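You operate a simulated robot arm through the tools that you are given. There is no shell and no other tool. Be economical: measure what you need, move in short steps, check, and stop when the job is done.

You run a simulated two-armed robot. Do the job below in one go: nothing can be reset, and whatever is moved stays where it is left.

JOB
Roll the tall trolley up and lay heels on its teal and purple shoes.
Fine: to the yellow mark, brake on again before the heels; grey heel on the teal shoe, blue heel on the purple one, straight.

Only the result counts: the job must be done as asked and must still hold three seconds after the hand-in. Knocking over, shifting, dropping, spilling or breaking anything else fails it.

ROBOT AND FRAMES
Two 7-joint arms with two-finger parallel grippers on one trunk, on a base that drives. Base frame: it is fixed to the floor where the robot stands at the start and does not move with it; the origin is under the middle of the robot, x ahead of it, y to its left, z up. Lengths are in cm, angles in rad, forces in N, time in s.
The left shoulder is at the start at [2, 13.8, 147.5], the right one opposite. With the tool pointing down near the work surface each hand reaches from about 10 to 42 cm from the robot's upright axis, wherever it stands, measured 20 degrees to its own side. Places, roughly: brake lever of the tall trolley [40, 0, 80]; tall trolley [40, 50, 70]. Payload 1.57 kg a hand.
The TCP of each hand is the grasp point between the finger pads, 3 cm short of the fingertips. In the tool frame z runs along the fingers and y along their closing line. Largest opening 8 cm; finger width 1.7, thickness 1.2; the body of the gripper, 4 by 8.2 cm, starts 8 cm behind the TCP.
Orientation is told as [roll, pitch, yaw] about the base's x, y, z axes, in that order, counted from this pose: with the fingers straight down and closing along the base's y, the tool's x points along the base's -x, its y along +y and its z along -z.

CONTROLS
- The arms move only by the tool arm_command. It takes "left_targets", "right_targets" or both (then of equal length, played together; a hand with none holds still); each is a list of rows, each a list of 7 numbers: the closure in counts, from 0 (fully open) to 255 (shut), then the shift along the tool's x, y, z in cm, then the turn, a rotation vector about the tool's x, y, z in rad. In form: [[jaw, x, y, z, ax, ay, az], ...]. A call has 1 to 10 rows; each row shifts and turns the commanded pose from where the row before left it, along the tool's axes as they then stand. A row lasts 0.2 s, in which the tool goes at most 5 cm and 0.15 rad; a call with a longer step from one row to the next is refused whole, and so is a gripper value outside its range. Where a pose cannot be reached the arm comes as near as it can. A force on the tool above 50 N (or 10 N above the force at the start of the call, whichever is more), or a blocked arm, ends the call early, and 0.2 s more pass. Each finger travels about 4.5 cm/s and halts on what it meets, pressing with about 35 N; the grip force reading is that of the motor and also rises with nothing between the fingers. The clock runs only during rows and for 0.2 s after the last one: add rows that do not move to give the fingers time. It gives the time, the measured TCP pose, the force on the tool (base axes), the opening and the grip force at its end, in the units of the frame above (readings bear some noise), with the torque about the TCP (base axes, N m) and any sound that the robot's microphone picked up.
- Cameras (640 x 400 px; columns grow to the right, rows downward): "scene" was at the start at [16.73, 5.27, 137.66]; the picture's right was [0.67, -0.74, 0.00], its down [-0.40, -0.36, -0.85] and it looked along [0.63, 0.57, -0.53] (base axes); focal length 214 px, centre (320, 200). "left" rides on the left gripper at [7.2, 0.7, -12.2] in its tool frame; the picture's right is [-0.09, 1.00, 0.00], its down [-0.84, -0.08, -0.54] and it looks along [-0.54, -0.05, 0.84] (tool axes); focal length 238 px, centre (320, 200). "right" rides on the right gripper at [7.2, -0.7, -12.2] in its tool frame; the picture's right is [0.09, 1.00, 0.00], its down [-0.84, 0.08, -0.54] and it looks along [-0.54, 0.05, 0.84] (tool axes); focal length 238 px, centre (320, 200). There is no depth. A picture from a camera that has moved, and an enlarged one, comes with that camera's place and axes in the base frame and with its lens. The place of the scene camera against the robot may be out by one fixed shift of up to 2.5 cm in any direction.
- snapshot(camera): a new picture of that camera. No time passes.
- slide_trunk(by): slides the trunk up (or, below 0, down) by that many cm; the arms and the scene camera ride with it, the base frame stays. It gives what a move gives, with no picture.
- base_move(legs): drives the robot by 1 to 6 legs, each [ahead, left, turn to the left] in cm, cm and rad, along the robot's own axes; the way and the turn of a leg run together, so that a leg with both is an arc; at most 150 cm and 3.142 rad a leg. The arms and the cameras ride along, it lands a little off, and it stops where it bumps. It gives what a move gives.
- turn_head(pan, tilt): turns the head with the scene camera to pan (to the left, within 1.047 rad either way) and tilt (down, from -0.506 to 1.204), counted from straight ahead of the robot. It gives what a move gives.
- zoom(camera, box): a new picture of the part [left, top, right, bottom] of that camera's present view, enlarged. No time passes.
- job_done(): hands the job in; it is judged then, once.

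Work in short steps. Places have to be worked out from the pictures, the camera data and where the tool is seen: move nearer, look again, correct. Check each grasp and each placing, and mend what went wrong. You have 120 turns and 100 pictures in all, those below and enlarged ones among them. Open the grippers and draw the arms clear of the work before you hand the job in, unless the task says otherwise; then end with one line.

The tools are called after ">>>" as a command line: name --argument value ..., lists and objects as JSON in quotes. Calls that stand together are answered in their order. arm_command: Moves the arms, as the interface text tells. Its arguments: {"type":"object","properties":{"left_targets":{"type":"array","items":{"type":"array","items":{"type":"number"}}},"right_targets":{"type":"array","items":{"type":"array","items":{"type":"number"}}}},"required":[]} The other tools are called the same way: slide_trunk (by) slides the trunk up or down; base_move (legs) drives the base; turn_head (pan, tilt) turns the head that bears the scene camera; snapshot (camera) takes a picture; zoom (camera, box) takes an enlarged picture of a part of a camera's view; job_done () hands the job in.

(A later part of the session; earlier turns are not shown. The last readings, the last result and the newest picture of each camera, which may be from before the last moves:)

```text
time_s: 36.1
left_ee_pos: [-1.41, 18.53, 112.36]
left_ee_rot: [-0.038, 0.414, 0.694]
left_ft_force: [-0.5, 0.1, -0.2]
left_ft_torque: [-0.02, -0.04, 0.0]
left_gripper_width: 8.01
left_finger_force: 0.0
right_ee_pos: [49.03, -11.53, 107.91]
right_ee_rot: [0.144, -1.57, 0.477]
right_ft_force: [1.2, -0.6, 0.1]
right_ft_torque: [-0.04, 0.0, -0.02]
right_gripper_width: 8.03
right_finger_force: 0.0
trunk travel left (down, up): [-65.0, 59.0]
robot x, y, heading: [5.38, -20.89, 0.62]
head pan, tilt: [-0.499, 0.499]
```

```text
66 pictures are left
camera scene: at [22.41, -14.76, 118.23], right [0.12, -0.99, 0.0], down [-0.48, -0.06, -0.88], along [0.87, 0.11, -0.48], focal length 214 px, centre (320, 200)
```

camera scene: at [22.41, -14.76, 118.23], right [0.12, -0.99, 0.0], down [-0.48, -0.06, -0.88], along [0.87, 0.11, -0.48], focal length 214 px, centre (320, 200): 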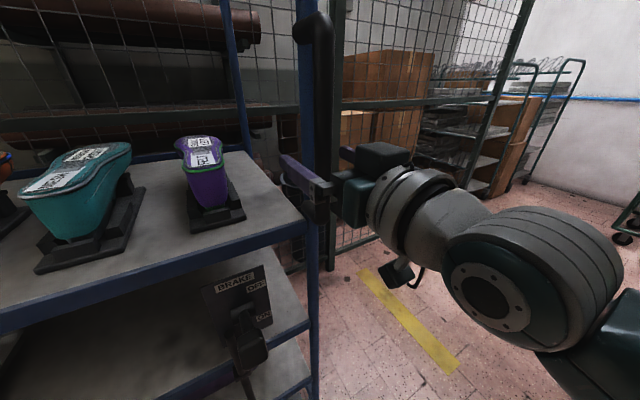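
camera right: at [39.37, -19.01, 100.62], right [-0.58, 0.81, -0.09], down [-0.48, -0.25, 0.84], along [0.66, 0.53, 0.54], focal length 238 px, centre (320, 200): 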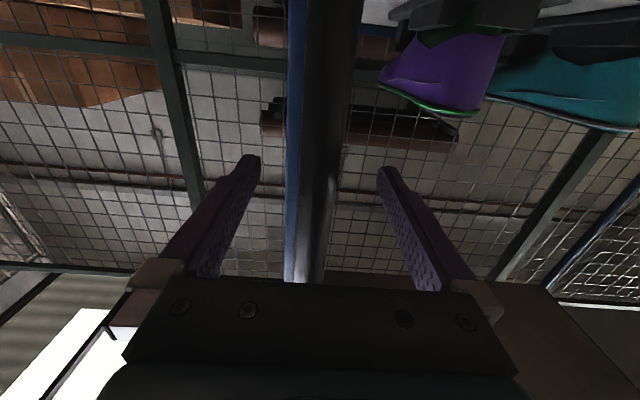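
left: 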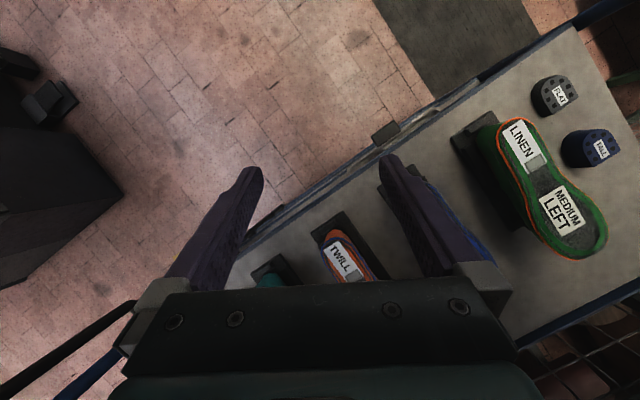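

The bar is between the fingers; I close on it.

>>> arm_command --right_targets '[[255, 0, 0, 0, 0, 0, 0], [255, 0, 0, 0, 0, 0, 0], [255, 0, 0, 0, 0, 0, 0], [255, 0, 0, 0, 0, 0, 0], [255, 0, 0, 0, 0, 0, 0], [255, 0, 0, 0, 0, 0, 0]]'

>>> snapshot --camera "right"

```text
time_s: 37.5
left_ee_pos: [-1.34, 18.54, 112.39]
left_ee_rot: [-0.039, 0.414, 0.694]
left_ft_force: [-0.3, 0.1, -0.8]
left_ft_torque: [0.01, -0.03, 0.0]
left_gripper_width: 8.0
left_finger_force: 0.0
right_ee_pos: [49.02, -11.37, 107.88]
right_ee_rot: [-0.491, -1.569, 1.115]
right_ft_force: [3.8, -3.9, -2.6]
right_ft_torque: [0.12, -0.08, -0.12]
right_gripper_width: 2.37
right_finger_force: 35.9
trunk travel left (down, up): [-65.0, 59.0]
robot x, y, heading: [5.16, -20.98, 0.622]
head pan, tilt: [-0.499, 0.499]
```

```text
65 pictures are left
camera right: at [39.42, -19.11, 100.63], right [-0.58, 0.81, -0.09], down [-0.49, -0.25, 0.84], along [0.66, 0.53, 0.54], focal length 238 px, centre (320, 200)
```

right: 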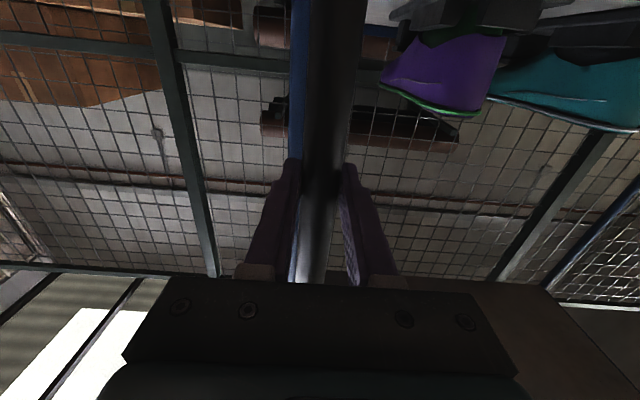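

Firm grip on the handle (2.4 cm). Test pull: 5 cm to the right.

>>> base_move --legs '[[0, -5, 0]]'

>>> snapshot --camera "scene"

```text
time_s: 38.7
left_ee_pos: [1.77, 14.29, 112.38]
left_ee_rot: [-0.036, 0.414, 0.692]
left_ft_force: [0.1, 0.7, -1.2]
left_ft_torque: [0.02, 0.01, -0.01]
left_gripper_width: 8.01
left_finger_force: 0.0
right_ee_pos: [52.63, -16.46, 107.85]
right_ee_rot: [-1.146, -1.564, 1.749]
right_ft_force: [2.0, 1.7, 0.7]
right_ft_torque: [0.08, 0.42, 0.32]
right_gripper_width: 2.38
right_finger_force: 35.9
trunk travel left (down, up): [-65.0, 59.0]
robot x, y, heading: [8.33, -25.35, 0.619]
head pan, tilt: [-0.499, 0.499]
stopped in leg 1: the force on the tool passed its limit at 56 N (the readings are from after the stop); the commanded pose is now the measured one
```

```text
64 pictures are left
camera scene: at [25.53, -19.07, 118.23], right [0.12, -0.99, 0.0], down [-0.47, -0.06, -0.88], along [0.87, 0.1, -0.48], focal length 214 px, centre (320, 200)
```

scene: 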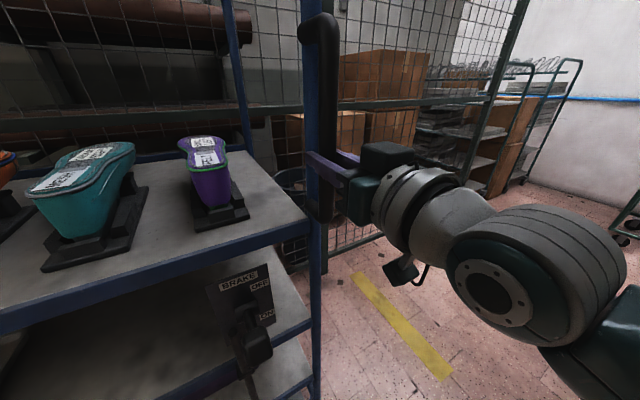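

The trolley rolls (handle moved 6.3 cm along u); a brief force peak stopped the leg. I continue in several short legs.

>>> base_move --legs '[[0, -3, 0], [0, -3, 0], [0, -3, 0], [0, -3, 0], [0, -3, 0], [0, -3, 0]]'

```text
time_s: 41.7
left_ee_pos: [12.28, -0.4, 112.49]
left_ee_rot: [-0.037, 0.413, 0.692]
left_ft_force: [0.2, -0.1, 0.4]
left_ft_torque: [0.02, 0.04, 0.03]
left_gripper_width: 7.99
left_finger_force: 0.1
right_ee_pos: [62.78, -30.92, 107.98]
right_ee_rot: [-1.424, -1.564, 2.031]
right_ft_force: [-2.2, 11.5, 1.8]
right_ft_torque: [-0.56, 0.33, -0.16]
right_gripper_width: 2.36
right_finger_force: 36.0
trunk travel left (down, up): [-65.0, 59.0]
robot x, y, heading: [18.61, -40.33, 0.617]
head pan, tilt: [-0.499, 0.499]
```

Smooth now: total 24 cm moved. I do another 30 cm, with a slight forward bias to follow the rolling line, then check the mark.

>>> base_move --legs '[[0.1, -4, 0], [0.1, -5, 0], [0.1, -5, 0], [0.1, -5, 0], [0.1, -4, 0], [0.1, -3, 0]]'

>>> turn_head --pan -0.55 --tilt 0.95

>>> snapshot --camera "scene"

```text
time_s: 43.1
left_ee_pos: [16.45, -6.35, 112.44]
left_ee_rot: [-0.034, 0.414, 0.699]
left_ft_force: [-0.2, 0.2, 0.2]
left_ft_torque: [0.02, -0.02, -0.01]
left_gripper_width: 8.02
left_finger_force: 0.1
right_ee_pos: [66.25, -35.49, 107.91]
right_ee_rot: [1.467, -1.564, -0.825]
right_ft_force: [-7.6, 7.0, 0.2]
right_ft_torque: [-0.12, -0.25, 0.42]
right_gripper_width: 2.37
right_finger_force: 35.7
trunk travel left (down, up): [-65.0, 59.0]
robot x, y, heading: [23.03, -45.85, 0.619]
head pan, tilt: [-0.499, 0.499]
stopped in leg 2: the force on the tool passed its limit at 52 N (the readings are from after the stop); the commanded pose is now the measured one
```

```text
time_s: 44.0
left_ee_pos: [16.67, -6.56, 112.38]
left_ee_rot: [-0.037, 0.416, 0.696]
left_ft_force: [0.2, 0.6, -0.1]
left_ft_torque: [0.01, 0.02, 0.03]
left_gripper_width: 8.03
left_finger_force: 0.1
right_ee_pos: [66.66, -35.95, 107.87]
right_ee_rot: [0.492, -1.569, 0.145]
right_ft_force: [1.2, -4.1, -1.2]
right_ft_torque: [-0.08, -0.1, -0.22]
right_gripper_width: 2.37
right_finger_force: 35.5
trunk travel left (down, up): [-65.0, 59.0]
robot x, y, heading: [22.92, -45.76, 0.625]
head pan, tilt: [-0.55, 0.949]
```

```text
63 pictures are left
camera scene: at [38.66, -40.42, 114.49], right [0.07, -1.0, 0.0], down [-0.81, -0.06, -0.58], along [0.58, 0.04, -0.81], focal length 214 px, centre (320, 200)
```

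scene: 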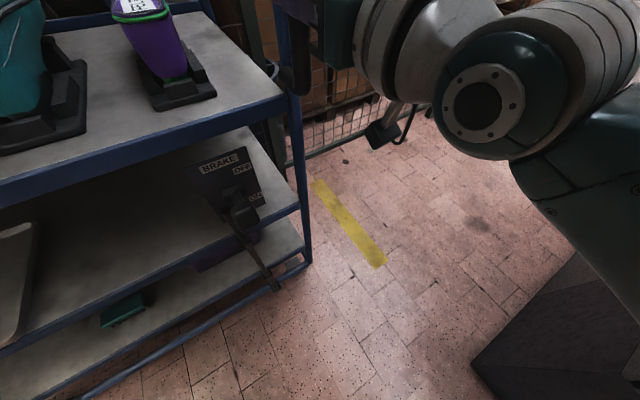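

Moved 30 cm so far; leading edge at u≈69, mark centre u≈104.5. I pull on in 3 cm legs (18 cm).

>>> base_move --legs '[[0.05, -3, 0], [0.05, -3, 0], [0.05, -3, 0], [0.05, -3, 0], [0.05, -3, 0], [0.05, -3, 0]]'

>>> snapshot --camera "scene"

```text
time_s: 47.1
left_ee_pos: [24.51, -17.1, 113.31]
left_ee_rot: [-0.013, 0.405, 0.793]
left_ft_force: [-1.2, -0.8, 0.3]
left_ft_torque: [0.05, -0.01, 0.0]
left_gripper_width: 7.98
left_finger_force: 0.1
right_ee_pos: [74.68, -41.91, 108.35]
right_ee_rot: [2.474, -1.534, -1.718]
right_ft_force: [-213.4, -153.3, 20.4]
right_ft_torque: [0.08, 0.62, -5.98]
right_gripper_width: 2.81
right_finger_force: 37.8
trunk travel left (down, up): [-65.0, 59.0]
robot x, y, heading: [35.16, -57.72, 0.71]
head pan, tilt: [-0.55, 0.949]
stopped in leg 6: the force on the tool passed its limit at 131 N (the readings are from after the stop); the commanded pose is now the measured one
```

```text
62 pictures are left
camera scene: at [49.22, -49.02, 114.47], right [0.16, -0.99, -0.02], down [-0.81, -0.12, -0.58], along [0.57, 0.11, -0.82], focal length 214 px, centre (320, 200)
```

scene: 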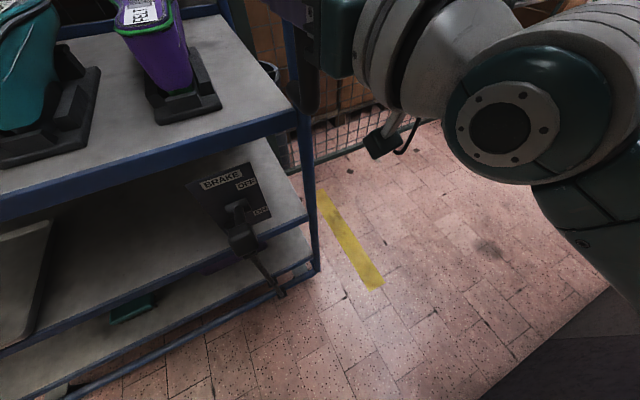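

Something drove the robot forward and twisted it (heading 0.71), pressing the hand into the handle with high force. I look to the right before doing anything else.

>>> turn_head --pan -1.047 --tilt 1.0

>>> snapshot --camera "scene"

>>> snapshot --camera "right"

```text
time_s: 48.0
left_ee_pos: [23.63, -17.03, 113.54]
left_ee_rot: [-0.011, 0.4, 0.804]
left_ft_force: [1.4, -0.3, 0.2]
left_ft_torque: [-0.02, 0.01, 0.01]
left_gripper_width: 8.02
left_finger_force: 0.1
right_ee_pos: [74.23, -41.2, 108.26]
right_ee_rot: [2.465, -1.541, -1.697]
right_ft_force: [-244.0, -179.1, 26.8]
right_ft_torque: [-1.1, 0.75, -8.33]
right_gripper_width: 2.8
right_finger_force: 38.1
trunk travel left (down, up): [-65.0, 59.0]
robot x, y, heading: [34.91, -58.01, 0.72]
head pan, tilt: [-1.047, 1.0]
```

```text
61 pictures are left
camera scene: at [48.31, -52.08, 114.21], right [-0.32, -0.95, -0.02], down [-0.8, 0.28, -0.53], along [0.5, -0.15, -0.85], focal length 214 px, centre (320, 200)
```

scene: 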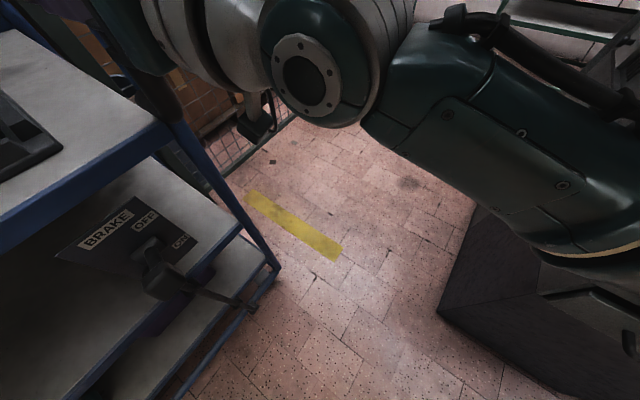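

```text
60 pictures are left
camera right: at [65.85, -49.87, 100.71], right [-0.69, 0.72, -0.07], down [-0.45, -0.35, 0.82], along [0.57, 0.6, 0.56], focal length 238 px, centre (320, 200)
```

right: 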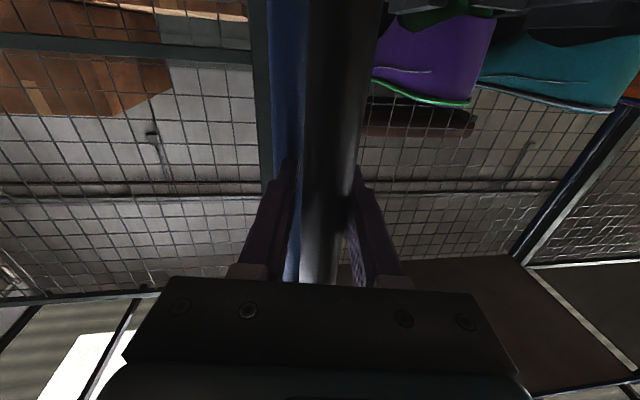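

The force is purely along -n: the hand is being pressed straight into the handle. I open the gripper and retract the hand 6 cm along its axis to relieve it.

>>> arm_command --right_targets '[[0, 0, 0, -1, 0, 0, 0], [0, 0, 0, -1.5, 0, 0, 0], [0, 0, 0, -2, 0, 0, 0], [0, 0, 0, -2, 0, 0, 0], [0, 0, 0, 0, 0, 0, 0]]'

>>> snapshot --camera "right"

```text
time_s: 49.5
left_ee_pos: [26.1, -16.62, 113.15]
left_ee_rot: [-0.021, 0.395, 0.787]
left_ft_force: [0.2, 0.2, -0.3]
left_ft_torque: [0.02, -0.03, 0.04]
left_gripper_width: 8.0
left_finger_force: 0.1
right_ee_pos: [72.12, -45.72, 108.5]
right_ee_rot: [2.896, -1.537, -2.146]
right_ft_force: [-0.2, 0.3, -0.6]
right_ft_torque: [0.01, -0.01, -0.01]
right_gripper_width: 8.01
right_finger_force: 0.1
trunk travel left (down, up): [-65.0, 59.0]
robot x, y, heading: [35.5, -57.52, 0.709]
head pan, tilt: [-1.047, 1.0]
stopped in row 5 (right hand): the arm was blocked; the commanded pose is now the measured one
```

```text
59 pictures are left
camera right: at [63.71, -54.26, 100.73], right [-0.68, 0.73, -0.08], down [-0.47, -0.34, 0.82], along [0.57, 0.59, 0.57], focal length 238 px, centre (320, 200)
```

right: 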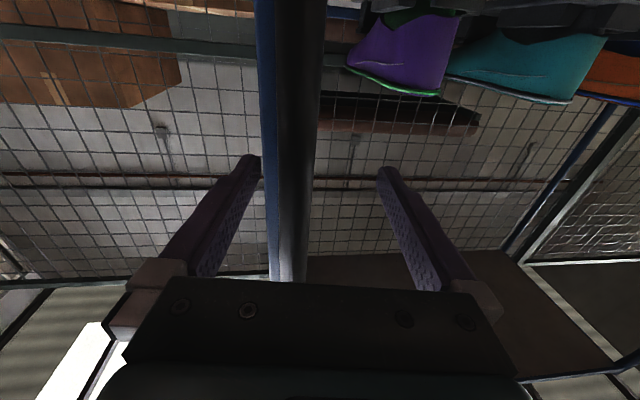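

The arm itself was "blocked" without tool force: the elbow is probably touching the machine. I look higher to the right.

>>> turn_head --pan -1.047 --tilt 0.35

>>> snapshot --camera "scene"

>>> snapshot --camera "left"

```text
time_s: 50.5
left_ee_pos: [26.6, -16.57, 113.5]
left_ee_rot: [-0.022, 0.387, 0.784]
left_ft_force: [-1.5, 0.2, -0.4]
left_ft_torque: [0.02, -0.07, 0.05]
left_gripper_width: 8.02
left_finger_force: 0.1
right_ee_pos: [72.58, -45.67, 108.81]
right_ee_rot: [2.954, -1.529, -2.209]
right_ft_force: [0.2, 0.5, -0.5]
right_ft_torque: [0.02, 0.02, 0.01]
right_gripper_width: 8.01
right_finger_force: 0.0
trunk travel left (down, up): [-65.0, 59.0]
robot x, y, heading: [35.3, -57.49, 0.7]
head pan, tilt: [-1.047, 0.351]
```

```text
58 pictures are left
camera scene: at [52.73, -52.88, 119.96], right [-0.34, -0.94, -0.03], down [-0.32, 0.14, -0.94], along [0.89, -0.31, -0.34], focal length 214 px, centre (320, 200)
```

scene: 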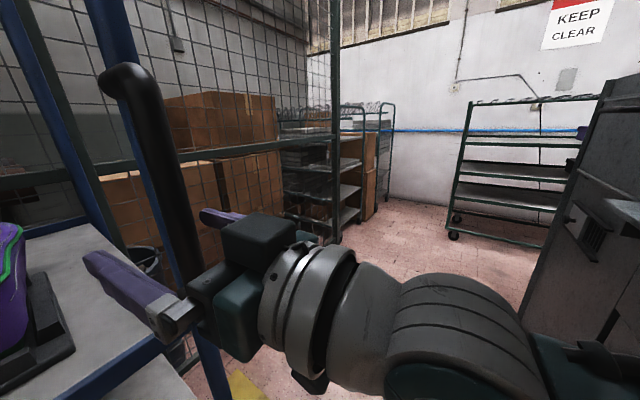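

```text
57 pictures are left
camera left: at [24.48, -17.32, 127.54], right [-0.65, 0.76, -0.06], down [0.74, 0.65, 0.19], along [0.18, 0.08, -0.98], focal length 238 px, centre (320, 200)
```

left: 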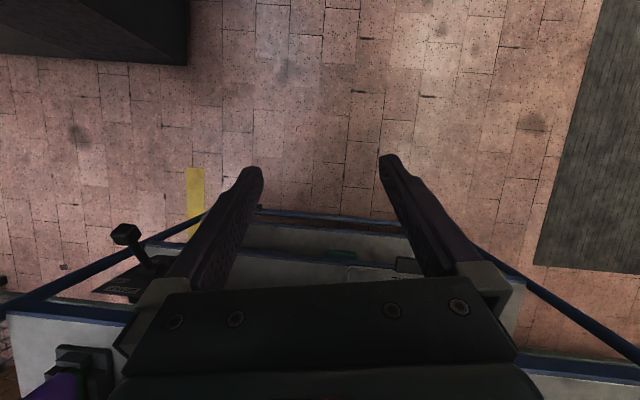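

The elbow is not touching; more likely the base's right-rear grazed the machine. I retract the hand fully off the bar first.

>>> arm_command --right_targets '[[0, 0, 0, -2, 0, 0, 0], [0, 0, 0, -2, 0, 0, 0], [0, 0, 0, -2, 0, 0, 0], [0, 0, 0, -2, 0, 0, 0], [0, 0, 0, 0, 0, 0, 0]]'

>>> turn_head --pan -1.047 --tilt 1.2

>>> snapshot --camera "scene"

```text
time_s: 51.9
left_ee_pos: [25.96, -16.75, 112.91]
left_ee_rot: [-0.025, 0.395, 0.789]
left_ft_force: [-0.5, -0.6, 0.4]
left_ft_torque: [0.0, 0.01, 0.0]
left_gripper_width: 7.98
left_finger_force: 0.1
right_ee_pos: [66.31, -50.84, 108.02]
right_ee_rot: [2.997, -1.537, -2.244]
right_ft_force: [-0.2, 0.4, -1.0]
right_ft_torque: [0.01, 0.02, 0.02]
right_gripper_width: 8.01
right_finger_force: 0.1
trunk travel left (down, up): [-65.0, 59.0]
robot x, y, heading: [35.97, -57.16, 0.706]
head pan, tilt: [-1.047, 0.351]
stopped in row 5 (right hand): the arm was blocked; the commanded pose is now the measured one
```

```text
time_s: 53.0
left_ee_pos: [26.59, -16.61, 113.42]
left_ee_rot: [-0.025, 0.388, 0.788]
left_ft_force: [-0.2, 0.2, 0.2]
left_ft_torque: [0.04, -0.02, -0.05]
left_gripper_width: 7.99
left_finger_force: 0.0
right_ee_pos: [66.82, -50.78, 108.7]
right_ee_rot: [3.034, -1.526, -2.279]
right_ft_force: [-0.3, -1.1, -0.1]
right_ft_torque: [-0.04, -0.01, -0.03]
right_gripper_width: 8.01
right_finger_force: 0.0
trunk travel left (down, up): [-65.0, 59.0]
robot x, y, heading: [36.08, -57.68, 0.709]
head pan, tilt: [-1.047, 1.201]
```

```text
56 pictures are left
camera scene: at [49.5, -51.43, 113.21], right [-0.33, -0.94, -0.03], down [-0.87, 0.32, -0.37], along [0.35, -0.1, -0.93], focal length 214 px, centre (320, 200)
```

scene: 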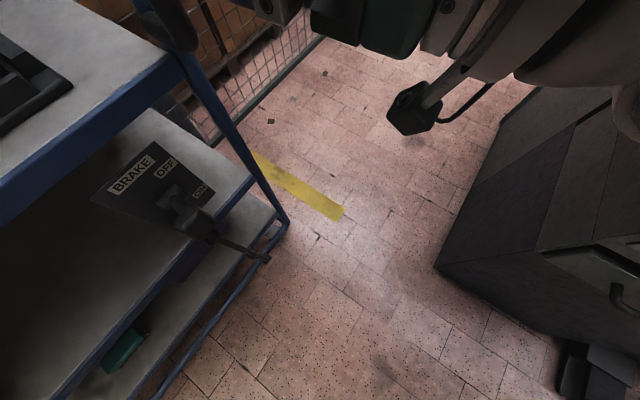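

The hand is off the bar. The robot seems slightly tilted, i.e. jammed against something on its right; I drive 5 cm left to free it.

>>> base_move --legs '[[0, 5, 0]]'

>>> snapshot --camera "scene"

```text
time_s: 53.7
left_ee_pos: [25.57, -16.89, 112.96]
left_ee_rot: [-0.024, 0.402, 0.795]
left_ft_force: [-0.5, -1.1, 0.4]
left_ft_torque: [-0.01, 0.02, 0.01]
left_gripper_width: 8.01
left_finger_force: 0.0
right_ee_pos: [65.91, -51.01, 108.05]
right_ee_rot: [2.98, -1.542, -2.223]
right_ft_force: [-0.7, -0.3, -0.2]
right_ft_torque: [-0.01, 0.02, 0.0]
right_gripper_width: 8.01
right_finger_force: 0.1
trunk travel left (down, up): [-65.0, 59.0]
robot x, y, heading: [35.8, -57.19, 0.719]
head pan, tilt: [-1.047, 1.201]
stopped in leg 1: the robot was blocked; the commanded pose is now the measured one
```

```text
55 pictures are left
camera scene: at [48.66, -51.64, 112.92], right [-0.33, -0.94, -0.02], down [-0.88, 0.31, -0.36], along [0.34, -0.1, -0.93], focal length 214 px, centre (320, 200)
```

scene: 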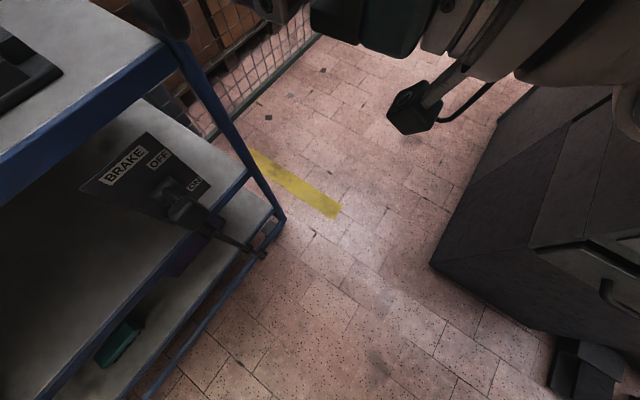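

Blocked to the left as well. I look around to the left and straight ahead-down to find the contact.

>>> turn_head --pan 0.0 --tilt 1.2

>>> snapshot --camera "scene"

>>> turn_head --pan 1.047 --tilt 1.0

>>> snapshot --camera "scene"

```text
time_s: 55.0
left_ee_pos: [25.76, -16.92, 113.15]
left_ee_rot: [-0.025, 0.399, 0.793]
left_ft_force: [-0.6, 0.6, -0.3]
left_ft_torque: [-0.04, -0.01, -0.03]
left_gripper_width: 8.02
left_finger_force: 0.2
right_ee_pos: [65.99, -50.84, 108.26]
right_ee_rot: [2.992, -1.541, -2.24]
right_ft_force: [0.1, -0.5, 0.0]
right_ft_torque: [-0.01, 0.03, 0.03]
right_gripper_width: 7.98
right_finger_force: 0.0
trunk travel left (down, up): [-65.0, 59.0]
robot x, y, heading: [35.47, -57.26, 0.716]
head pan, tilt: [0.0, 1.201]
```

```text
54 pictures are left
camera scene: at [47.81, -46.1, 113.2], right [0.65, -0.76, -0.01], down [-0.7, -0.6, -0.38], along [0.28, 0.25, -0.93], focal length 214 px, centre (320, 200)
```

scene: 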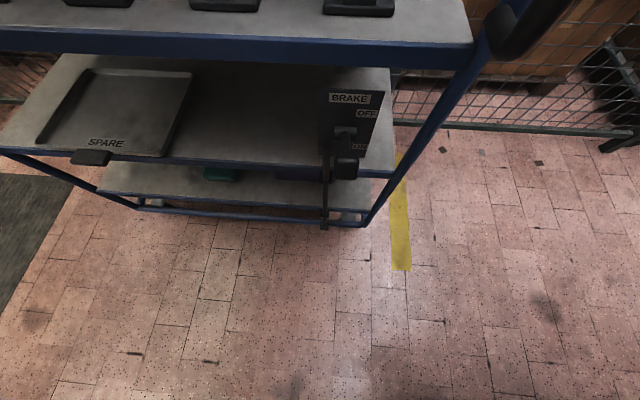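

```text
time_s: 56.3
left_ee_pos: [25.86, -16.78, 113.15]
left_ee_rot: [-0.025, 0.395, 0.793]
left_ft_force: [-0.9, 0.4, -0.3]
left_ft_torque: [0.03, -0.03, 0.03]
left_gripper_width: 7.99
left_finger_force: 0.0
right_ee_pos: [66.2, -50.83, 108.32]
right_ee_rot: [3.006, -1.537, -2.251]
right_ft_force: [0.1, 0.2, -0.8]
right_ft_torque: [0.0, 0.05, 0.04]
right_gripper_width: 8.0
right_finger_force: 0.0
trunk travel left (down, up): [-65.0, 59.0]
robot x, y, heading: [35.62, -57.07, 0.716]
head pan, tilt: [1.047, 1.0]
```

```text
53 pictures are left
camera scene: at [42.35, -42.92, 114.47], right [0.98, 0.19, 0.01], down [0.16, -0.82, -0.56], along [-0.1, 0.55, -0.83], focal length 214 px, centre (320, 200)
```

scene: 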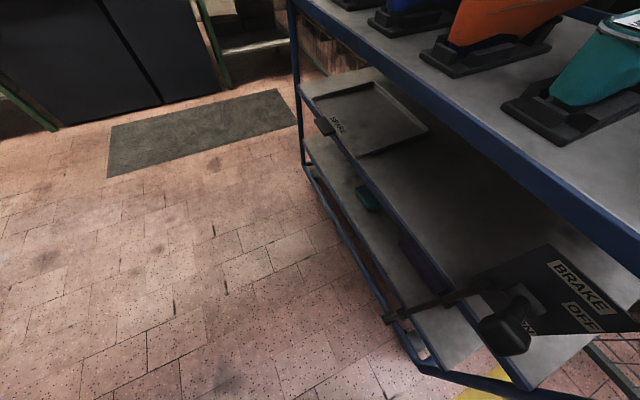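

Nothing visible touches on the left. The heading is off by 0.08 too; I try turning back right by 0.09.

>>> base_move --legs '[[0, 0, -0.09]]'

>>> base_move --legs '[[0, 3, 0]]'

```text
time_s: 57.2
left_ee_pos: [28.95, -16.88, 112.77]
left_ee_rot: [-0.026, 0.407, 0.701]
left_ft_force: [-0.5, 0.0, 0.2]
left_ft_torque: [0.01, 0.0, -0.02]
left_gripper_width: 8.0
left_finger_force: 0.1
right_ee_pos: [65.94, -54.61, 107.94]
right_ee_rot: [3.046, -1.549, -2.381]
right_ft_force: [-0.4, -0.2, -0.3]
right_ft_torque: [0.01, -0.01, 0.02]
right_gripper_width: 8.01
right_finger_force: 0.0
trunk travel left (down, up): [-65.0, 59.0]
robot x, y, heading: [35.71, -57.29, 0.623]
head pan, tilt: [1.047, 1.0]
```

```text
time_s: 58.0
left_ee_pos: [27.2, -15.34, 112.39]
left_ee_rot: [-0.037, 0.415, 0.698]
left_ft_force: [1.2, -0.1, 0.1]
left_ft_torque: [0.02, -0.03, 0.0]
left_gripper_width: 8.0
left_finger_force: 0.1
right_ee_pos: [64.22, -53.09, 108.11]
right_ee_rot: [-2.75, -1.554, -2.871]
right_ft_force: [-1.4, 0.0, 0.1]
right_ft_torque: [0.0, -0.01, 0.01]
right_gripper_width: 8.0
right_finger_force: 0.1
trunk travel left (down, up): [-65.0, 59.0]
robot x, y, heading: [33.94, -54.95, 0.622]
head pan, tilt: [1.047, 1.0]
```

Freed (tilt gone). The base must not go further right, so the rest of the pull will be done by stretching the arm. First I measure where the trolley is against the mark.

>>> turn_head --pan -0.3 --tilt 1.1

>>> snapshot --camera "scene"

>>> snapshot --camera "right"

```text
time_s: 59.5
left_ee_pos: [27.18, -15.29, 112.32]
left_ee_rot: [-0.037, 0.414, 0.697]
left_ft_force: [0.2, -0.1, 1.1]
left_ft_torque: [0.0, 0.01, 0.01]
left_gripper_width: 8.03
left_finger_force: 0.0
right_ee_pos: [64.25, -52.99, 108.1]
right_ee_rot: [-2.742, -1.554, -2.876]
right_ft_force: [-0.1, -0.2, 1.3]
right_ft_torque: [-0.02, 0.01, 0.0]
right_gripper_width: 8.01
right_finger_force: 0.1
trunk travel left (down, up): [-65.0, 59.0]
robot x, y, heading: [33.85, -55.06, 0.619]
head pan, tilt: [-0.3, 1.1]
```

```text
52 pictures are left
camera scene: at [48.02, -47.78, 113.46], right [0.32, -0.95, 0.0], down [-0.85, -0.28, -0.45], along [0.43, 0.14, -0.89], focal length 214 px, centre (320, 200)
```

scene: 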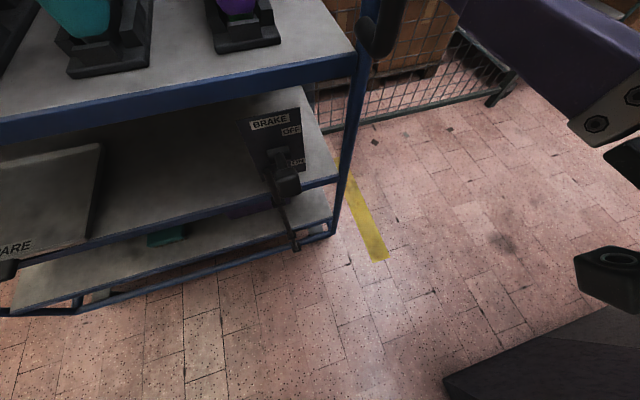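

```text
51 pictures are left
camera right: at [55.14, -60.99, 100.61], right [-0.61, 0.78, -0.1], down [-0.49, -0.28, 0.83], along [0.62, 0.56, 0.55], focal length 238 px, centre (320, 200)
```

right: 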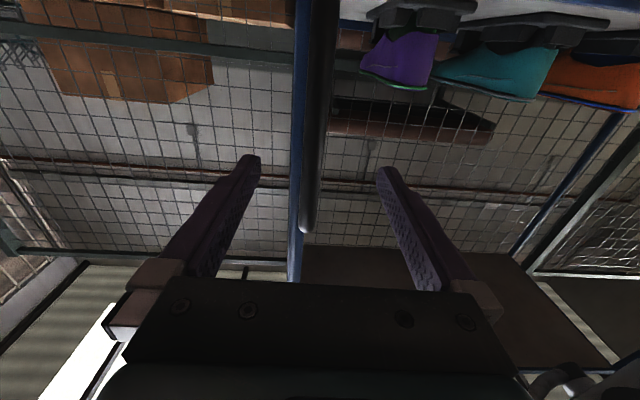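

Bar is at u≈80.8, n≈32.7, straight ahead of the hand; 22–23 cm remain to bring the leading leg onto the mark's centre. I advance and re-grip.

>>> arm_command --right_targets '[[0, 0, 0, 3, 0, 0, 0], [0, 0, 0, 3, 0, 0, 0], [0, 0, 0, 3, 0, 0, 0], [0, 0, 0, 3, 0, 0, 0], [255, 0, 0, 0.4, 0, 0, 0], [255, 0, 0, 0, 0, 0, 0], [255, 0, 0, 0, 0, 0, 0], [255, 0, 0, 0, 0, 0, 0], [255, 0, 0, 0, 0, 0, 0], [255, 0, 0, 0, 0, 0, 0]]'

>>> snapshot --camera "right"

```text
time_s: 61.7
left_ee_pos: [27.23, -15.29, 112.5]
left_ee_rot: [-0.035, 0.414, 0.697]
left_ft_force: [-0.4, -0.1, 0.1]
left_ft_torque: [0.01, 0.02, -0.01]
left_gripper_width: 8.0
left_finger_force: 0.1
right_ee_pos: [74.12, -45.1, 108.15]
right_ee_rot: [-2.862, -1.552, -2.755]
right_ft_force: [1.4, 4.8, 0.0]
right_ft_torque: [0.02, 0.34, 0.25]
right_gripper_width: 2.36
right_finger_force: 36.0
trunk travel left (down, up): [-65.0, 59.0]
robot x, y, heading: [33.85, -54.88, 0.625]
head pan, tilt: [-0.3, 1.1]
```

```text
50 pictures are left
camera right: at [64.95, -53.12, 100.81], right [-0.61, 0.78, -0.1], down [-0.49, -0.28, 0.83], along [0.62, 0.55, 0.55], focal length 238 px, centre (320, 200)
```

right: 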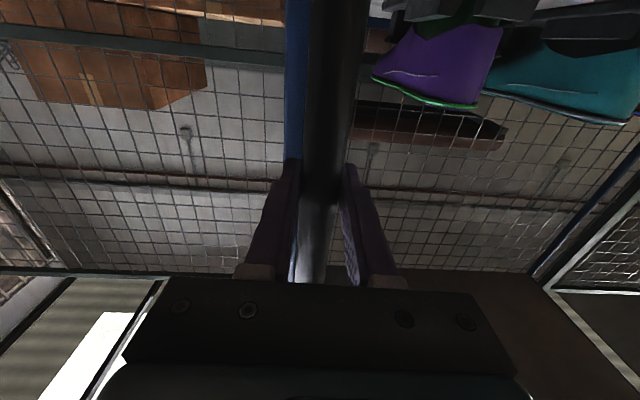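

Re-gripped at u=80.3. I pull with the arm gently to the right, about 11 cm.

>>> arm_command --right_targets '[[255, 0, -0.5, 0, 0, 0, 0], [255, 0, -0.9, -0.03, 0, 0, 0], [255, 0, -1.2, -0.04, 0, 0, 0], [255, 0, -1.2, -0.04, 0, 0, 0], [255, 0, -1.2, -0.04, 0, 0, 0], [255, 0, -1.2, -0.04, 0, 0, 0], [255, 0, -1.2, -0.04, 0, 0, 0], [255, 0, -1.2, -0.04, 0, 0, 0], [255, 0, -1.2, -0.04, 0, 0, 0], [255, 0, -0.8, -0.04, 0, 0, 0]]'

```text
time_s: 63.9
left_ee_pos: [27.4, -15.45, 112.42]
left_ee_rot: [-0.037, 0.413, 0.696]
left_ft_force: [0.4, -0.3, 0.2]
left_ft_torque: [0.01, 0.01, -0.01]
left_gripper_width: 7.97
left_finger_force: 0.1
right_ee_pos: [80.52, -53.8, 108.4]
right_ee_rot: [-2.647, -1.554, -2.974]
right_ft_force: [9.1, 0.5, -8.2]
right_ft_torque: [0.64, -0.34, -0.07]
right_gripper_width: 2.37
right_finger_force: 36.0
trunk travel left (down, up): [-65.0, 59.0]
robot x, y, heading: [33.59, -54.63, 0.62]
head pan, tilt: [-0.3, 1.1]
```

Works (u=91.1). Another 11.7 cm.

>>> arm_command --right_targets '[[255, 0, -0.7, -0.04, 0, 0, 0], [255, 0, -1.2, -0.04, 0, 0, 0], [255, 0, -1.3, -0.04, 0, 0, 0], [255, 0, -1.3, -0.04, 0, 0, 0], [255, 0, -1.3, -0.04, 0, 0, 0], [255, 0, -1.3, -0.04, 0, 0, 0], [255, 0, -1.3, -0.04, 0, 0, 0], [255, 0, -1.3, -0.04, 0, 0, 0], [255, 0, -1.2, -0.04, 0, 0, 0], [255, 0, -0.8, -0.04, 0, 0, 0]]'

>>> snapshot --camera "scene"

```text
time_s: 66.1
left_ee_pos: [27.2, -15.19, 112.42]
left_ee_rot: [-0.035, 0.415, 0.696]
left_ft_force: [-0.2, 0.2, -1.1]
left_ft_torque: [-0.02, -0.04, -0.02]
left_gripper_width: 8.01
left_finger_force: 0.0
right_ee_pos: [87.31, -63.49, 108.38]
right_ee_rot: [-2.733, -1.558, -2.888]
right_ft_force: [13.5, 6.3, -18.4]
right_ft_torque: [0.14, 0.05, 0.01]
right_gripper_width: 2.38
right_finger_force: 36.0
trunk travel left (down, up): [-65.0, 59.0]
robot x, y, heading: [34.01, -54.89, 0.619]
head pan, tilt: [-0.3, 1.1]
```

```text
49 pictures are left
camera scene: at [48.06, -47.68, 113.47], right [0.32, -0.95, 0.0], down [-0.85, -0.28, -0.45], along [0.43, 0.14, -0.89], focal length 214 px, centre (320, 200)
```

scene: 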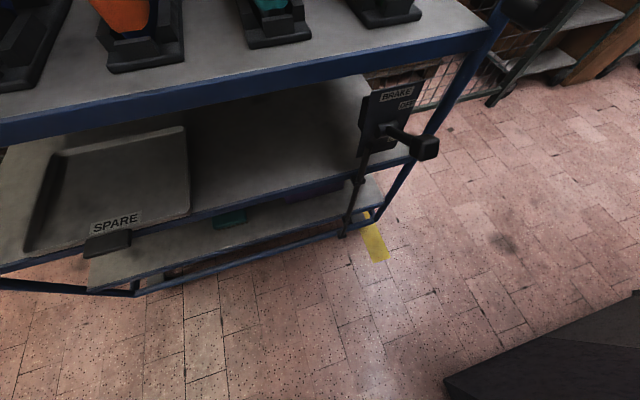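

Handle at u=102.9. The front-right leg appears over the mark; I zoom to verify.

>>> zoom --camera "scene" --box '[280, 150, 440, 270]'

>>> snapshot --camera "left"

```text
3.33 times, centred on (360, 210) of scene
camera zoom: at [48.06, -47.68, 113.47], right [0.32, -0.95, 0.0], down [-0.85, -0.28, -0.45], along [0.43, 0.14, -0.89], focal length 715 px, centre (187, 167)
```

zoom: 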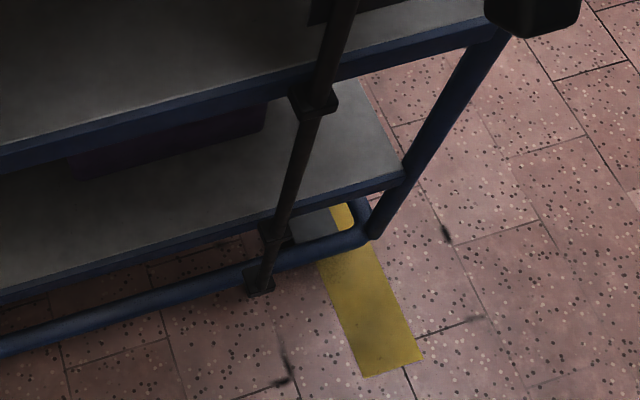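

```text
47 pictures are left
camera left: at [25.39, -15.51, 126.5], right [-0.59, 0.81, -0.07], down [0.79, 0.59, 0.16], along [0.17, 0.04, -0.98], focal length 238 px, centre (320, 200)
```

left: 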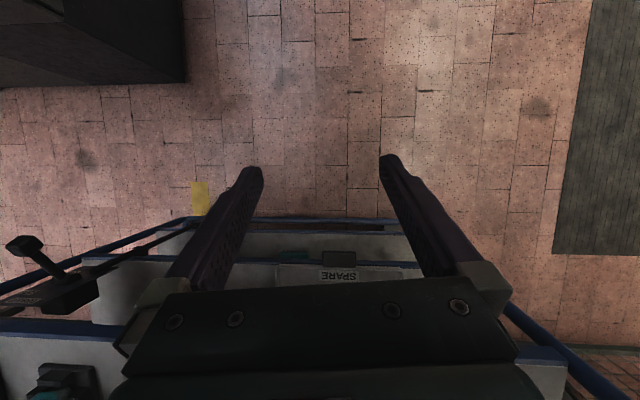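

The leg stands on the mark's centre line (castor visible over it too). I release the handle and retract the hand.

>>> arm_command --right_targets '[[0, 0, 0, 0, 0, 0, 0], [0, 0, 0, 0, 0, 0, 0], [0, 0, 0, 0, 0, 0, 0], [0, 0, 0, -1, 0, 0, 0], [0, 0, 0, -3, 0, 0, 0], [0, 0, 0, -3, 0, 0, 0], [0, 0, 0, -3, 0, 0, 0], [0, 0, 0, -2, 0, 0, 0], [0, 0, 0, 0, 0, 0, 0]]'

>>> zoom --camera "scene" --box '[280, 90, 480, 270]'

```text
time_s: 68.1
left_ee_pos: [27.32, -15.18, 112.42]
left_ee_rot: [-0.037, 0.411, 0.696]
left_ft_force: [0.2, 0.4, -0.2]
left_ft_torque: [0.02, -0.02, -0.02]
left_gripper_width: 8.01
left_finger_force: 0.1
right_ee_pos: [77.86, -70.66, 108.24]
right_ee_rot: [-2.744, -1.552, -2.876]
right_ft_force: [-0.1, -0.2, -0.3]
right_ft_torque: [-0.01, 0.02, 0.02]
right_gripper_width: 8.0
right_finger_force: 0.0
trunk travel left (down, up): [-65.0, 59.0]
robot x, y, heading: [33.37, -54.76, 0.621]
head pan, tilt: [-0.3, 1.1]
```

```text
2.22 times, centred on (380, 180) of scene
camera zoom: at [48.02, -47.79, 113.46], right [0.32, -0.95, 0.0], down [-0.85, -0.28, -0.45], along [0.43, 0.14, -0.89], focal length 477 px, centre (187, 244)
```

zoom: 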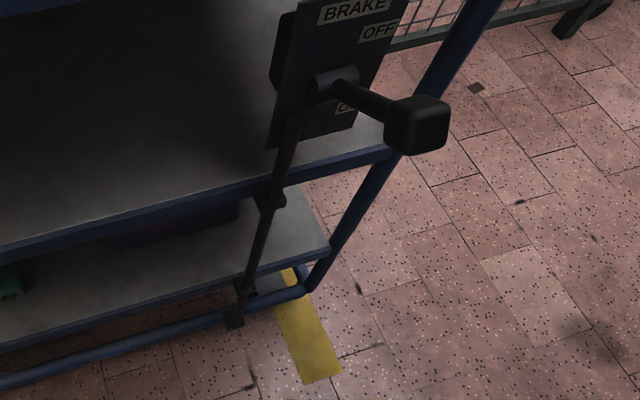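

Trolley stayed put. Now I turn the right hand back to pointing down while moving left above the brake knob (u≈89).

>>> arm_command --right_targets '[[0, 1.2, 1.4, 0, 0, 0.145, 0], [0, 1.18, 1.4, 0.19, 0, 0.145, 0], [0, 1.15, 1.4, 0.36, 0, 0.145, 0], [0, 1.08, 1.4, 0.51, 0, 0.145, 0], [0, 1.0, 1.4, 0.67, 0, 0.145, 0], [0, 0.89, 1.4, 0.8, 0, 0.145, 0], [0, 0.77, 1.4, 0.92, 0, 0.145, 0], [0, 0.64, 1.4, 1.02, 0, 0.145, 0], [0, 0.49, 1.4, 1.1, 0, 0.145, 0], [0, 0.32, 1.4, 1.16, 0, 0.145, 0]]'

>>> snapshot --camera "right"

```text
time_s: 70.3
left_ee_pos: [27.3, -15.32, 112.39]
left_ee_rot: [-0.035, 0.413, 0.697]
left_ft_force: [0.2, 0.8, 0.7]
left_ft_torque: [-0.04, 0.02, 0.02]
left_gripper_width: 8.0
left_finger_force: 0.1
right_ee_pos: [70.67, -59.5, 96.21]
right_ee_rot: [0.01, -0.277, 0.721]
right_ft_force: [-0.5, 0.0, -0.6]
right_ft_torque: [0.01, 0.02, 0.02]
right_gripper_width: 8.01
right_finger_force: 0.1
right hand out of reach, approached as far as the arm can: row 2, 3, 6, 7, 10
trunk travel left (down, up): [-65.0, 59.0]
robot x, y, heading: [33.94, -54.86, 0.623]
head pan, tilt: [-0.3, 1.1]
```

```text
45 pictures are left
camera right: at [63.37, -66.78, 105.9], right [-0.73, 0.69, -0.02], down [0.44, 0.49, 0.75], along [0.53, 0.54, -0.66], focal length 238 px, centre (320, 200)
```

right: 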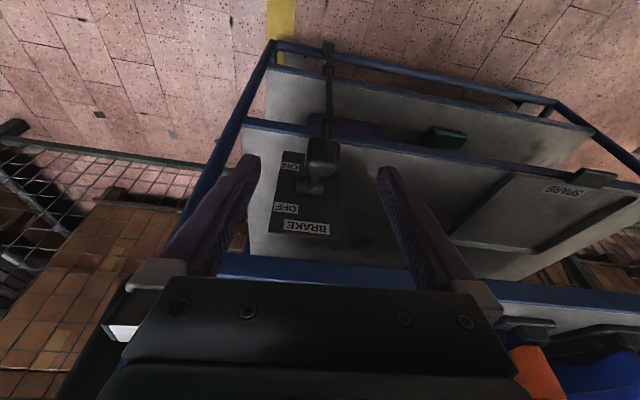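

I finish levelling the tool (yaw and pitch) and bring the base 4 cm forward for reach.

>>> arm_command --right_targets '[[0, 0, 0, 0, 0, 0.14, 0.045], [0, 0, 0, 0, 0, 0.137, 0.045], [0, 0, 0, 0, 0, 0, 0]]'

>>> base_move --legs '[[4, 0, 0.01]]'

>>> snapshot --camera "right"

```text
time_s: 71.1
left_ee_pos: [27.25, -15.39, 112.37]
left_ee_rot: [-0.036, 0.414, 0.697]
left_ft_force: [0.2, -0.6, 0.0]
left_ft_torque: [0.02, 0.03, -0.02]
left_gripper_width: 7.97
left_finger_force: 0.2
right_ee_pos: [73.07, -62.65, 90.81]
right_ee_rot: [0.026, 0.001, 0.639]
right_ft_force: [-0.2, 1.1, -0.8]
right_ft_torque: [0.02, 0.03, -0.03]
right_gripper_width: 7.99
right_finger_force: 0.1
right hand out of reach, approached as far as the arm can: row 1, 2
trunk travel left (down, up): [-65.0, 59.0]
robot x, y, heading: [33.63, -54.77, 0.622]
head pan, tilt: [-0.3, 1.1]
```

```text
time_s: 72.0
left_ee_pos: [29.99, -13.22, 112.35]
left_ee_rot: [-0.036, 0.419, 0.705]
left_ft_force: [-0.1, 0.1, 0.0]
left_ft_torque: [0.01, -0.02, 0.0]
left_gripper_width: 8.01
left_finger_force: 0.0
right_ee_pos: [76.25, -60.05, 90.84]
right_ee_rot: [0.024, 0.004, 0.649]
right_ft_force: [-11.4, -7.0, 11.1]
right_ft_torque: [0.2, 0.53, 0.59]
right_gripper_width: 8.02
right_finger_force: 0.0
trunk travel left (down, up): [-65.0, 59.0]
robot x, y, heading: [36.98, -52.46, 0.639]
head pan, tilt: [-0.3, 1.1]
```

```text
44 pictures are left
camera right: at [71.09, -65.1, 102.91], right [-0.68, 0.74, 0.03], down [0.63, 0.56, 0.54], along [0.38, 0.38, -0.84], focal length 238 px, centre (320, 200)
```

right: 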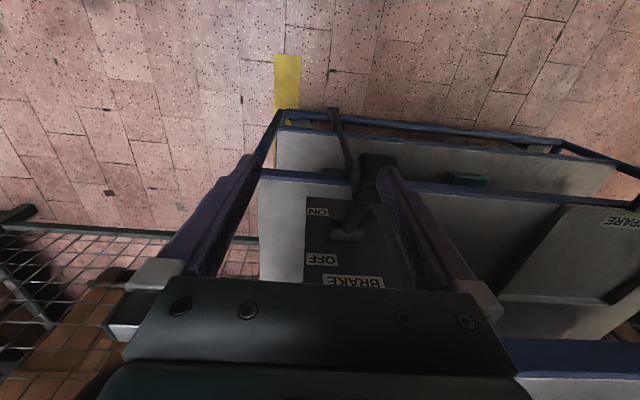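

The left finger touches the knob (I came out 4 cm too far right and low). I lift, shift left, and view again.

>>> arm_command --right_targets '[[0, 0.5, 0, -2, 0, 0, 0], [0, 0, 0, -2.5, 0, 0, 0], [0, 0, 2.2, 0, 0, 0, 0], [0, 0, 2.2, 0, 0, 0, 0], [0, 0, 0, 0, 0, 0, 0]]'

>>> snapshot --camera "right"

```text
time_s: 73.2
left_ee_pos: [30.14, -13.17, 112.42]
left_ee_rot: [-0.036, 0.412, 0.707]
left_ft_force: [0.3, -0.8, 0.0]
left_ft_torque: [-0.03, -0.02, -0.01]
left_gripper_width: 8.0
left_finger_force: 0.0
right_ee_pos: [76.67, -59.57, 90.8]
right_ee_rot: [0.032, 0.0, 0.653]
right_ft_force: [-0.1, -0.9, 1.9]
right_ft_torque: [-0.02, 0.02, 0.01]
right_gripper_width: 7.98
right_finger_force: 0.1
right hand out of reach, approached as far as the arm can: row 1, 2, 3, 4
trunk travel left (down, up): [-65.0, 59.0]
robot x, y, heading: [36.94, -52.43, 0.633]
head pan, tilt: [-0.3, 1.1]
```

```text
43 pictures are left
camera right: at [71.44, -64.66, 102.97], right [-0.68, 0.73, 0.03], down [0.63, 0.56, 0.54], along [0.38, 0.39, -0.84], focal length 238 px, centre (320, 200)
```

right: 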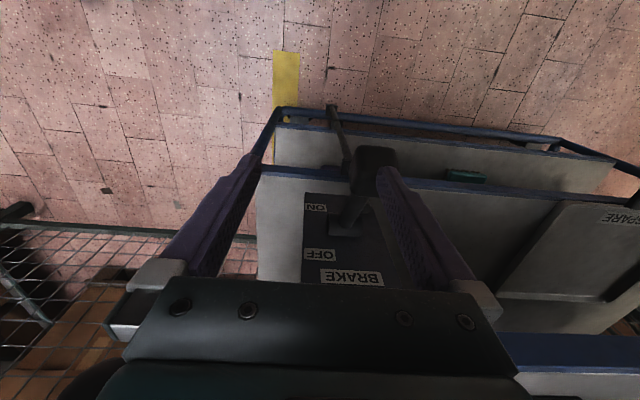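

The arm is at a joint limit here. I raise the trunk 8 cm (lifting the hand off), then shift the base 4 cm left to line up with the knob.

>>> slide_trunk --by 8

>>> base_move --legs '[[0, 4, 0]]'

>>> snapshot --camera "right"

```text
time_s: 74.4
left_ee_pos: [30.13, -13.15, 120.43]
left_ee_rot: [-0.038, 0.414, 0.705]
left_ft_force: [0.3, -0.8, -0.2]
left_ft_torque: [-0.01, 0.02, 0.03]
left_gripper_width: 7.98
left_finger_force: 0.0
right_ee_pos: [76.56, -59.61, 98.79]
right_ee_rot: [0.032, -0.002, 0.653]
right_ft_force: [0.3, 0.6, 1.0]
right_ft_torque: [-0.03, 0.01, -0.02]
right_gripper_width: 8.0
right_finger_force: 0.1
trunk travel left (down, up): [-73.0, 51.0]
robot x, y, heading: [36.88, -52.78, 0.633]
head pan, tilt: [-0.3, 1.1]
```

```text
time_s: 75.3
left_ee_pos: [27.75, -9.91, 120.38]
left_ee_rot: [-0.038, 0.415, 0.707]
left_ft_force: [-0.4, -0.3, -0.4]
left_ft_torque: [-0.04, 0.01, 0.0]
left_gripper_width: 8.01
left_finger_force: 0.1
right_ee_pos: [74.25, -56.43, 98.82]
right_ee_rot: [0.032, 0.0, 0.653]
right_ft_force: [0.3, 0.0, -0.7]
right_ft_torque: [0.04, 0.02, 0.02]
right_gripper_width: 8.02
right_finger_force: 0.0
trunk travel left (down, up): [-73.0, 51.0]
robot x, y, heading: [34.49, -49.53, 0.631]
head pan, tilt: [-0.3, 1.1]
```

```text
42 pictures are left
camera right: at [69.1, -61.51, 110.96], right [-0.68, 0.74, 0.03], down [0.63, 0.56, 0.54], along [0.38, 0.39, -0.84], focal length 238 px, centre (320, 200)
```

right: 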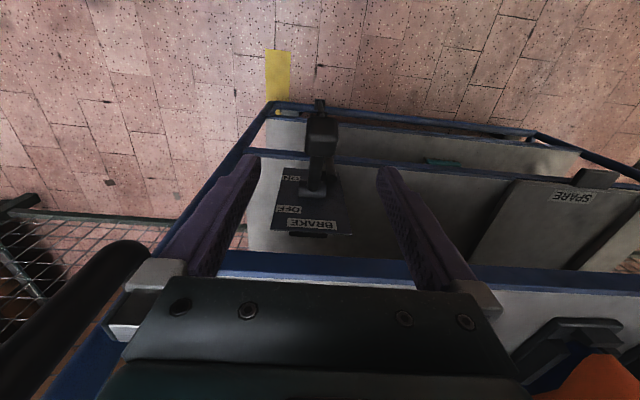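

Aligned again; knob at n≈26.8, u≈88.7, z≈86. I lower around it and grip.

>>> arm_command --right_targets '[[0, -0.3, 0.4, 3, 0, 0, 0], [0, -0.2, 0.4, 3, 0, 0, 0], [0, 0, 0, 3, 0, 0, 0], [0, 0, 0, 2.8, 0, 0, 0], [0, 0, 0, 0, 0, 0, 0], [255, 0, 0, 0, 0, 0, 0], [255, 0, 0, 0, 0, 0, 0], [255, 0, 0, 0, 0, 0, 0], [255, 0, 0, 0, 0, 0, 0], [255, 0, 0, 0, 0, 0, 0]]'

>>> snapshot --camera "right"

```text
time_s: 77.5
left_ee_pos: [27.91, -9.88, 120.51]
left_ee_rot: [-0.035, 0.413, 0.708]
left_ft_force: [-0.8, 0.6, 0.3]
left_ft_torque: [0.05, 0.0, 0.03]
left_gripper_width: 7.99
left_finger_force: 0.1
right_ee_pos: [74.18, -55.87, 86.95]
right_ee_rot: [0.03, 0.0, 0.65]
right_ft_force: [-1.4, 3.6, -0.6]
right_ft_torque: [-0.86, -0.59, -0.17]
right_gripper_width: 3.5
right_finger_force: 35.3
right hand out of reach, approached as far as the arm can: row 2
trunk travel left (down, up): [-73.0, 51.0]
robot x, y, heading: [34.87, -49.49, 0.63]
head pan, tilt: [-0.3, 1.1]
```

```text
41 pictures are left
camera right: at [69.07, -60.98, 99.1], right [-0.68, 0.74, 0.03], down [0.63, 0.56, 0.54], along [0.38, 0.39, -0.84], focal length 238 px, centre (320, 200)
```

right: 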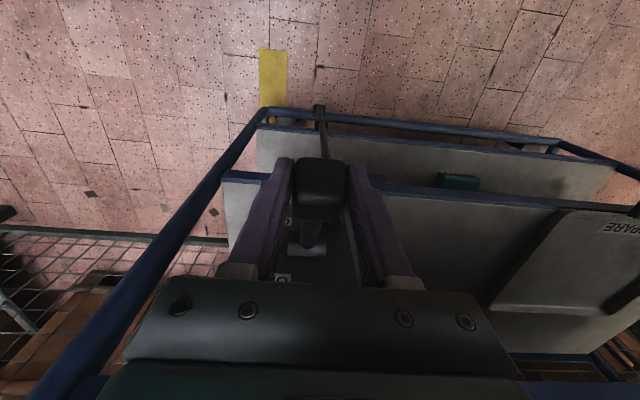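

Gripped (3.5 cm). I press the lever down along its arc, first part with the arm.

>>> arm_command --right_targets '[[255, 0.5, 0, 2, 0, 0, 0], [255, 0.3, 0, 2, 0, 0, 0], [255, 0.1, 0, 2, 0, 0, 0], [255, 0, 0, 0, 0, 0, 0]]'

>>> slide_trunk --by -6

>>> snapshot --camera "right"

```text
time_s: 78.5
left_ee_pos: [27.77, -10.03, 120.48]
left_ee_rot: [-0.036, 0.417, 0.708]
left_ft_force: [-0.1, 1.3, 0.2]
left_ft_torque: [0.02, -0.04, 0.0]
left_gripper_width: 7.99
left_finger_force: 0.0
right_ee_pos: [73.43, -56.49, 80.9]
right_ee_rot: [0.03, 0.002, 0.652]
right_ft_force: [-5.4, -7.2, 8.3]
right_ft_torque: [-0.57, -1.71, -0.62]
right_gripper_width: 3.45
right_finger_force: 41.3
trunk travel left (down, up): [-73.0, 51.0]
robot x, y, heading: [34.61, -49.35, 0.628]
head pan, tilt: [-0.3, 1.1]
```

```text
time_s: 79.5
left_ee_pos: [28.03, -9.66, 114.41]
left_ee_rot: [-0.037, 0.409, 0.709]
left_ft_force: [-0.3, -1.2, 0.0]
left_ft_torque: [0.03, -0.01, -0.01]
left_gripper_width: 7.99
left_finger_force: 0.1
right_ee_pos: [74.16, -55.94, 75.16]
right_ee_rot: [0.03, -0.011, 0.652]
right_ft_force: [17.1, 9.5, 0.5]
right_ft_torque: [-1.05, -0.28, -0.65]
right_gripper_width: 3.41
right_finger_force: 42.1
trunk travel left (down, up): [-67.0, 57.0]
robot x, y, heading: [34.71, -49.44, 0.631]
head pan, tilt: [-0.3, 1.1]
```

```text
40 pictures are left
camera right: at [68.88, -61.07, 87.15], right [-0.68, 0.74, 0.03], down [0.62, 0.55, 0.55], along [0.39, 0.39, -0.83], focal length 238 px, centre (320, 200)
```

right: 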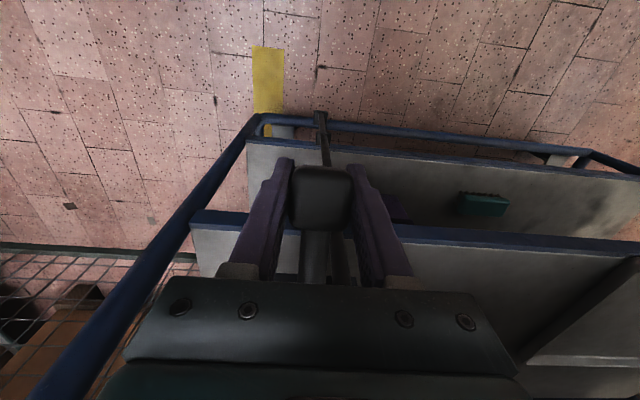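

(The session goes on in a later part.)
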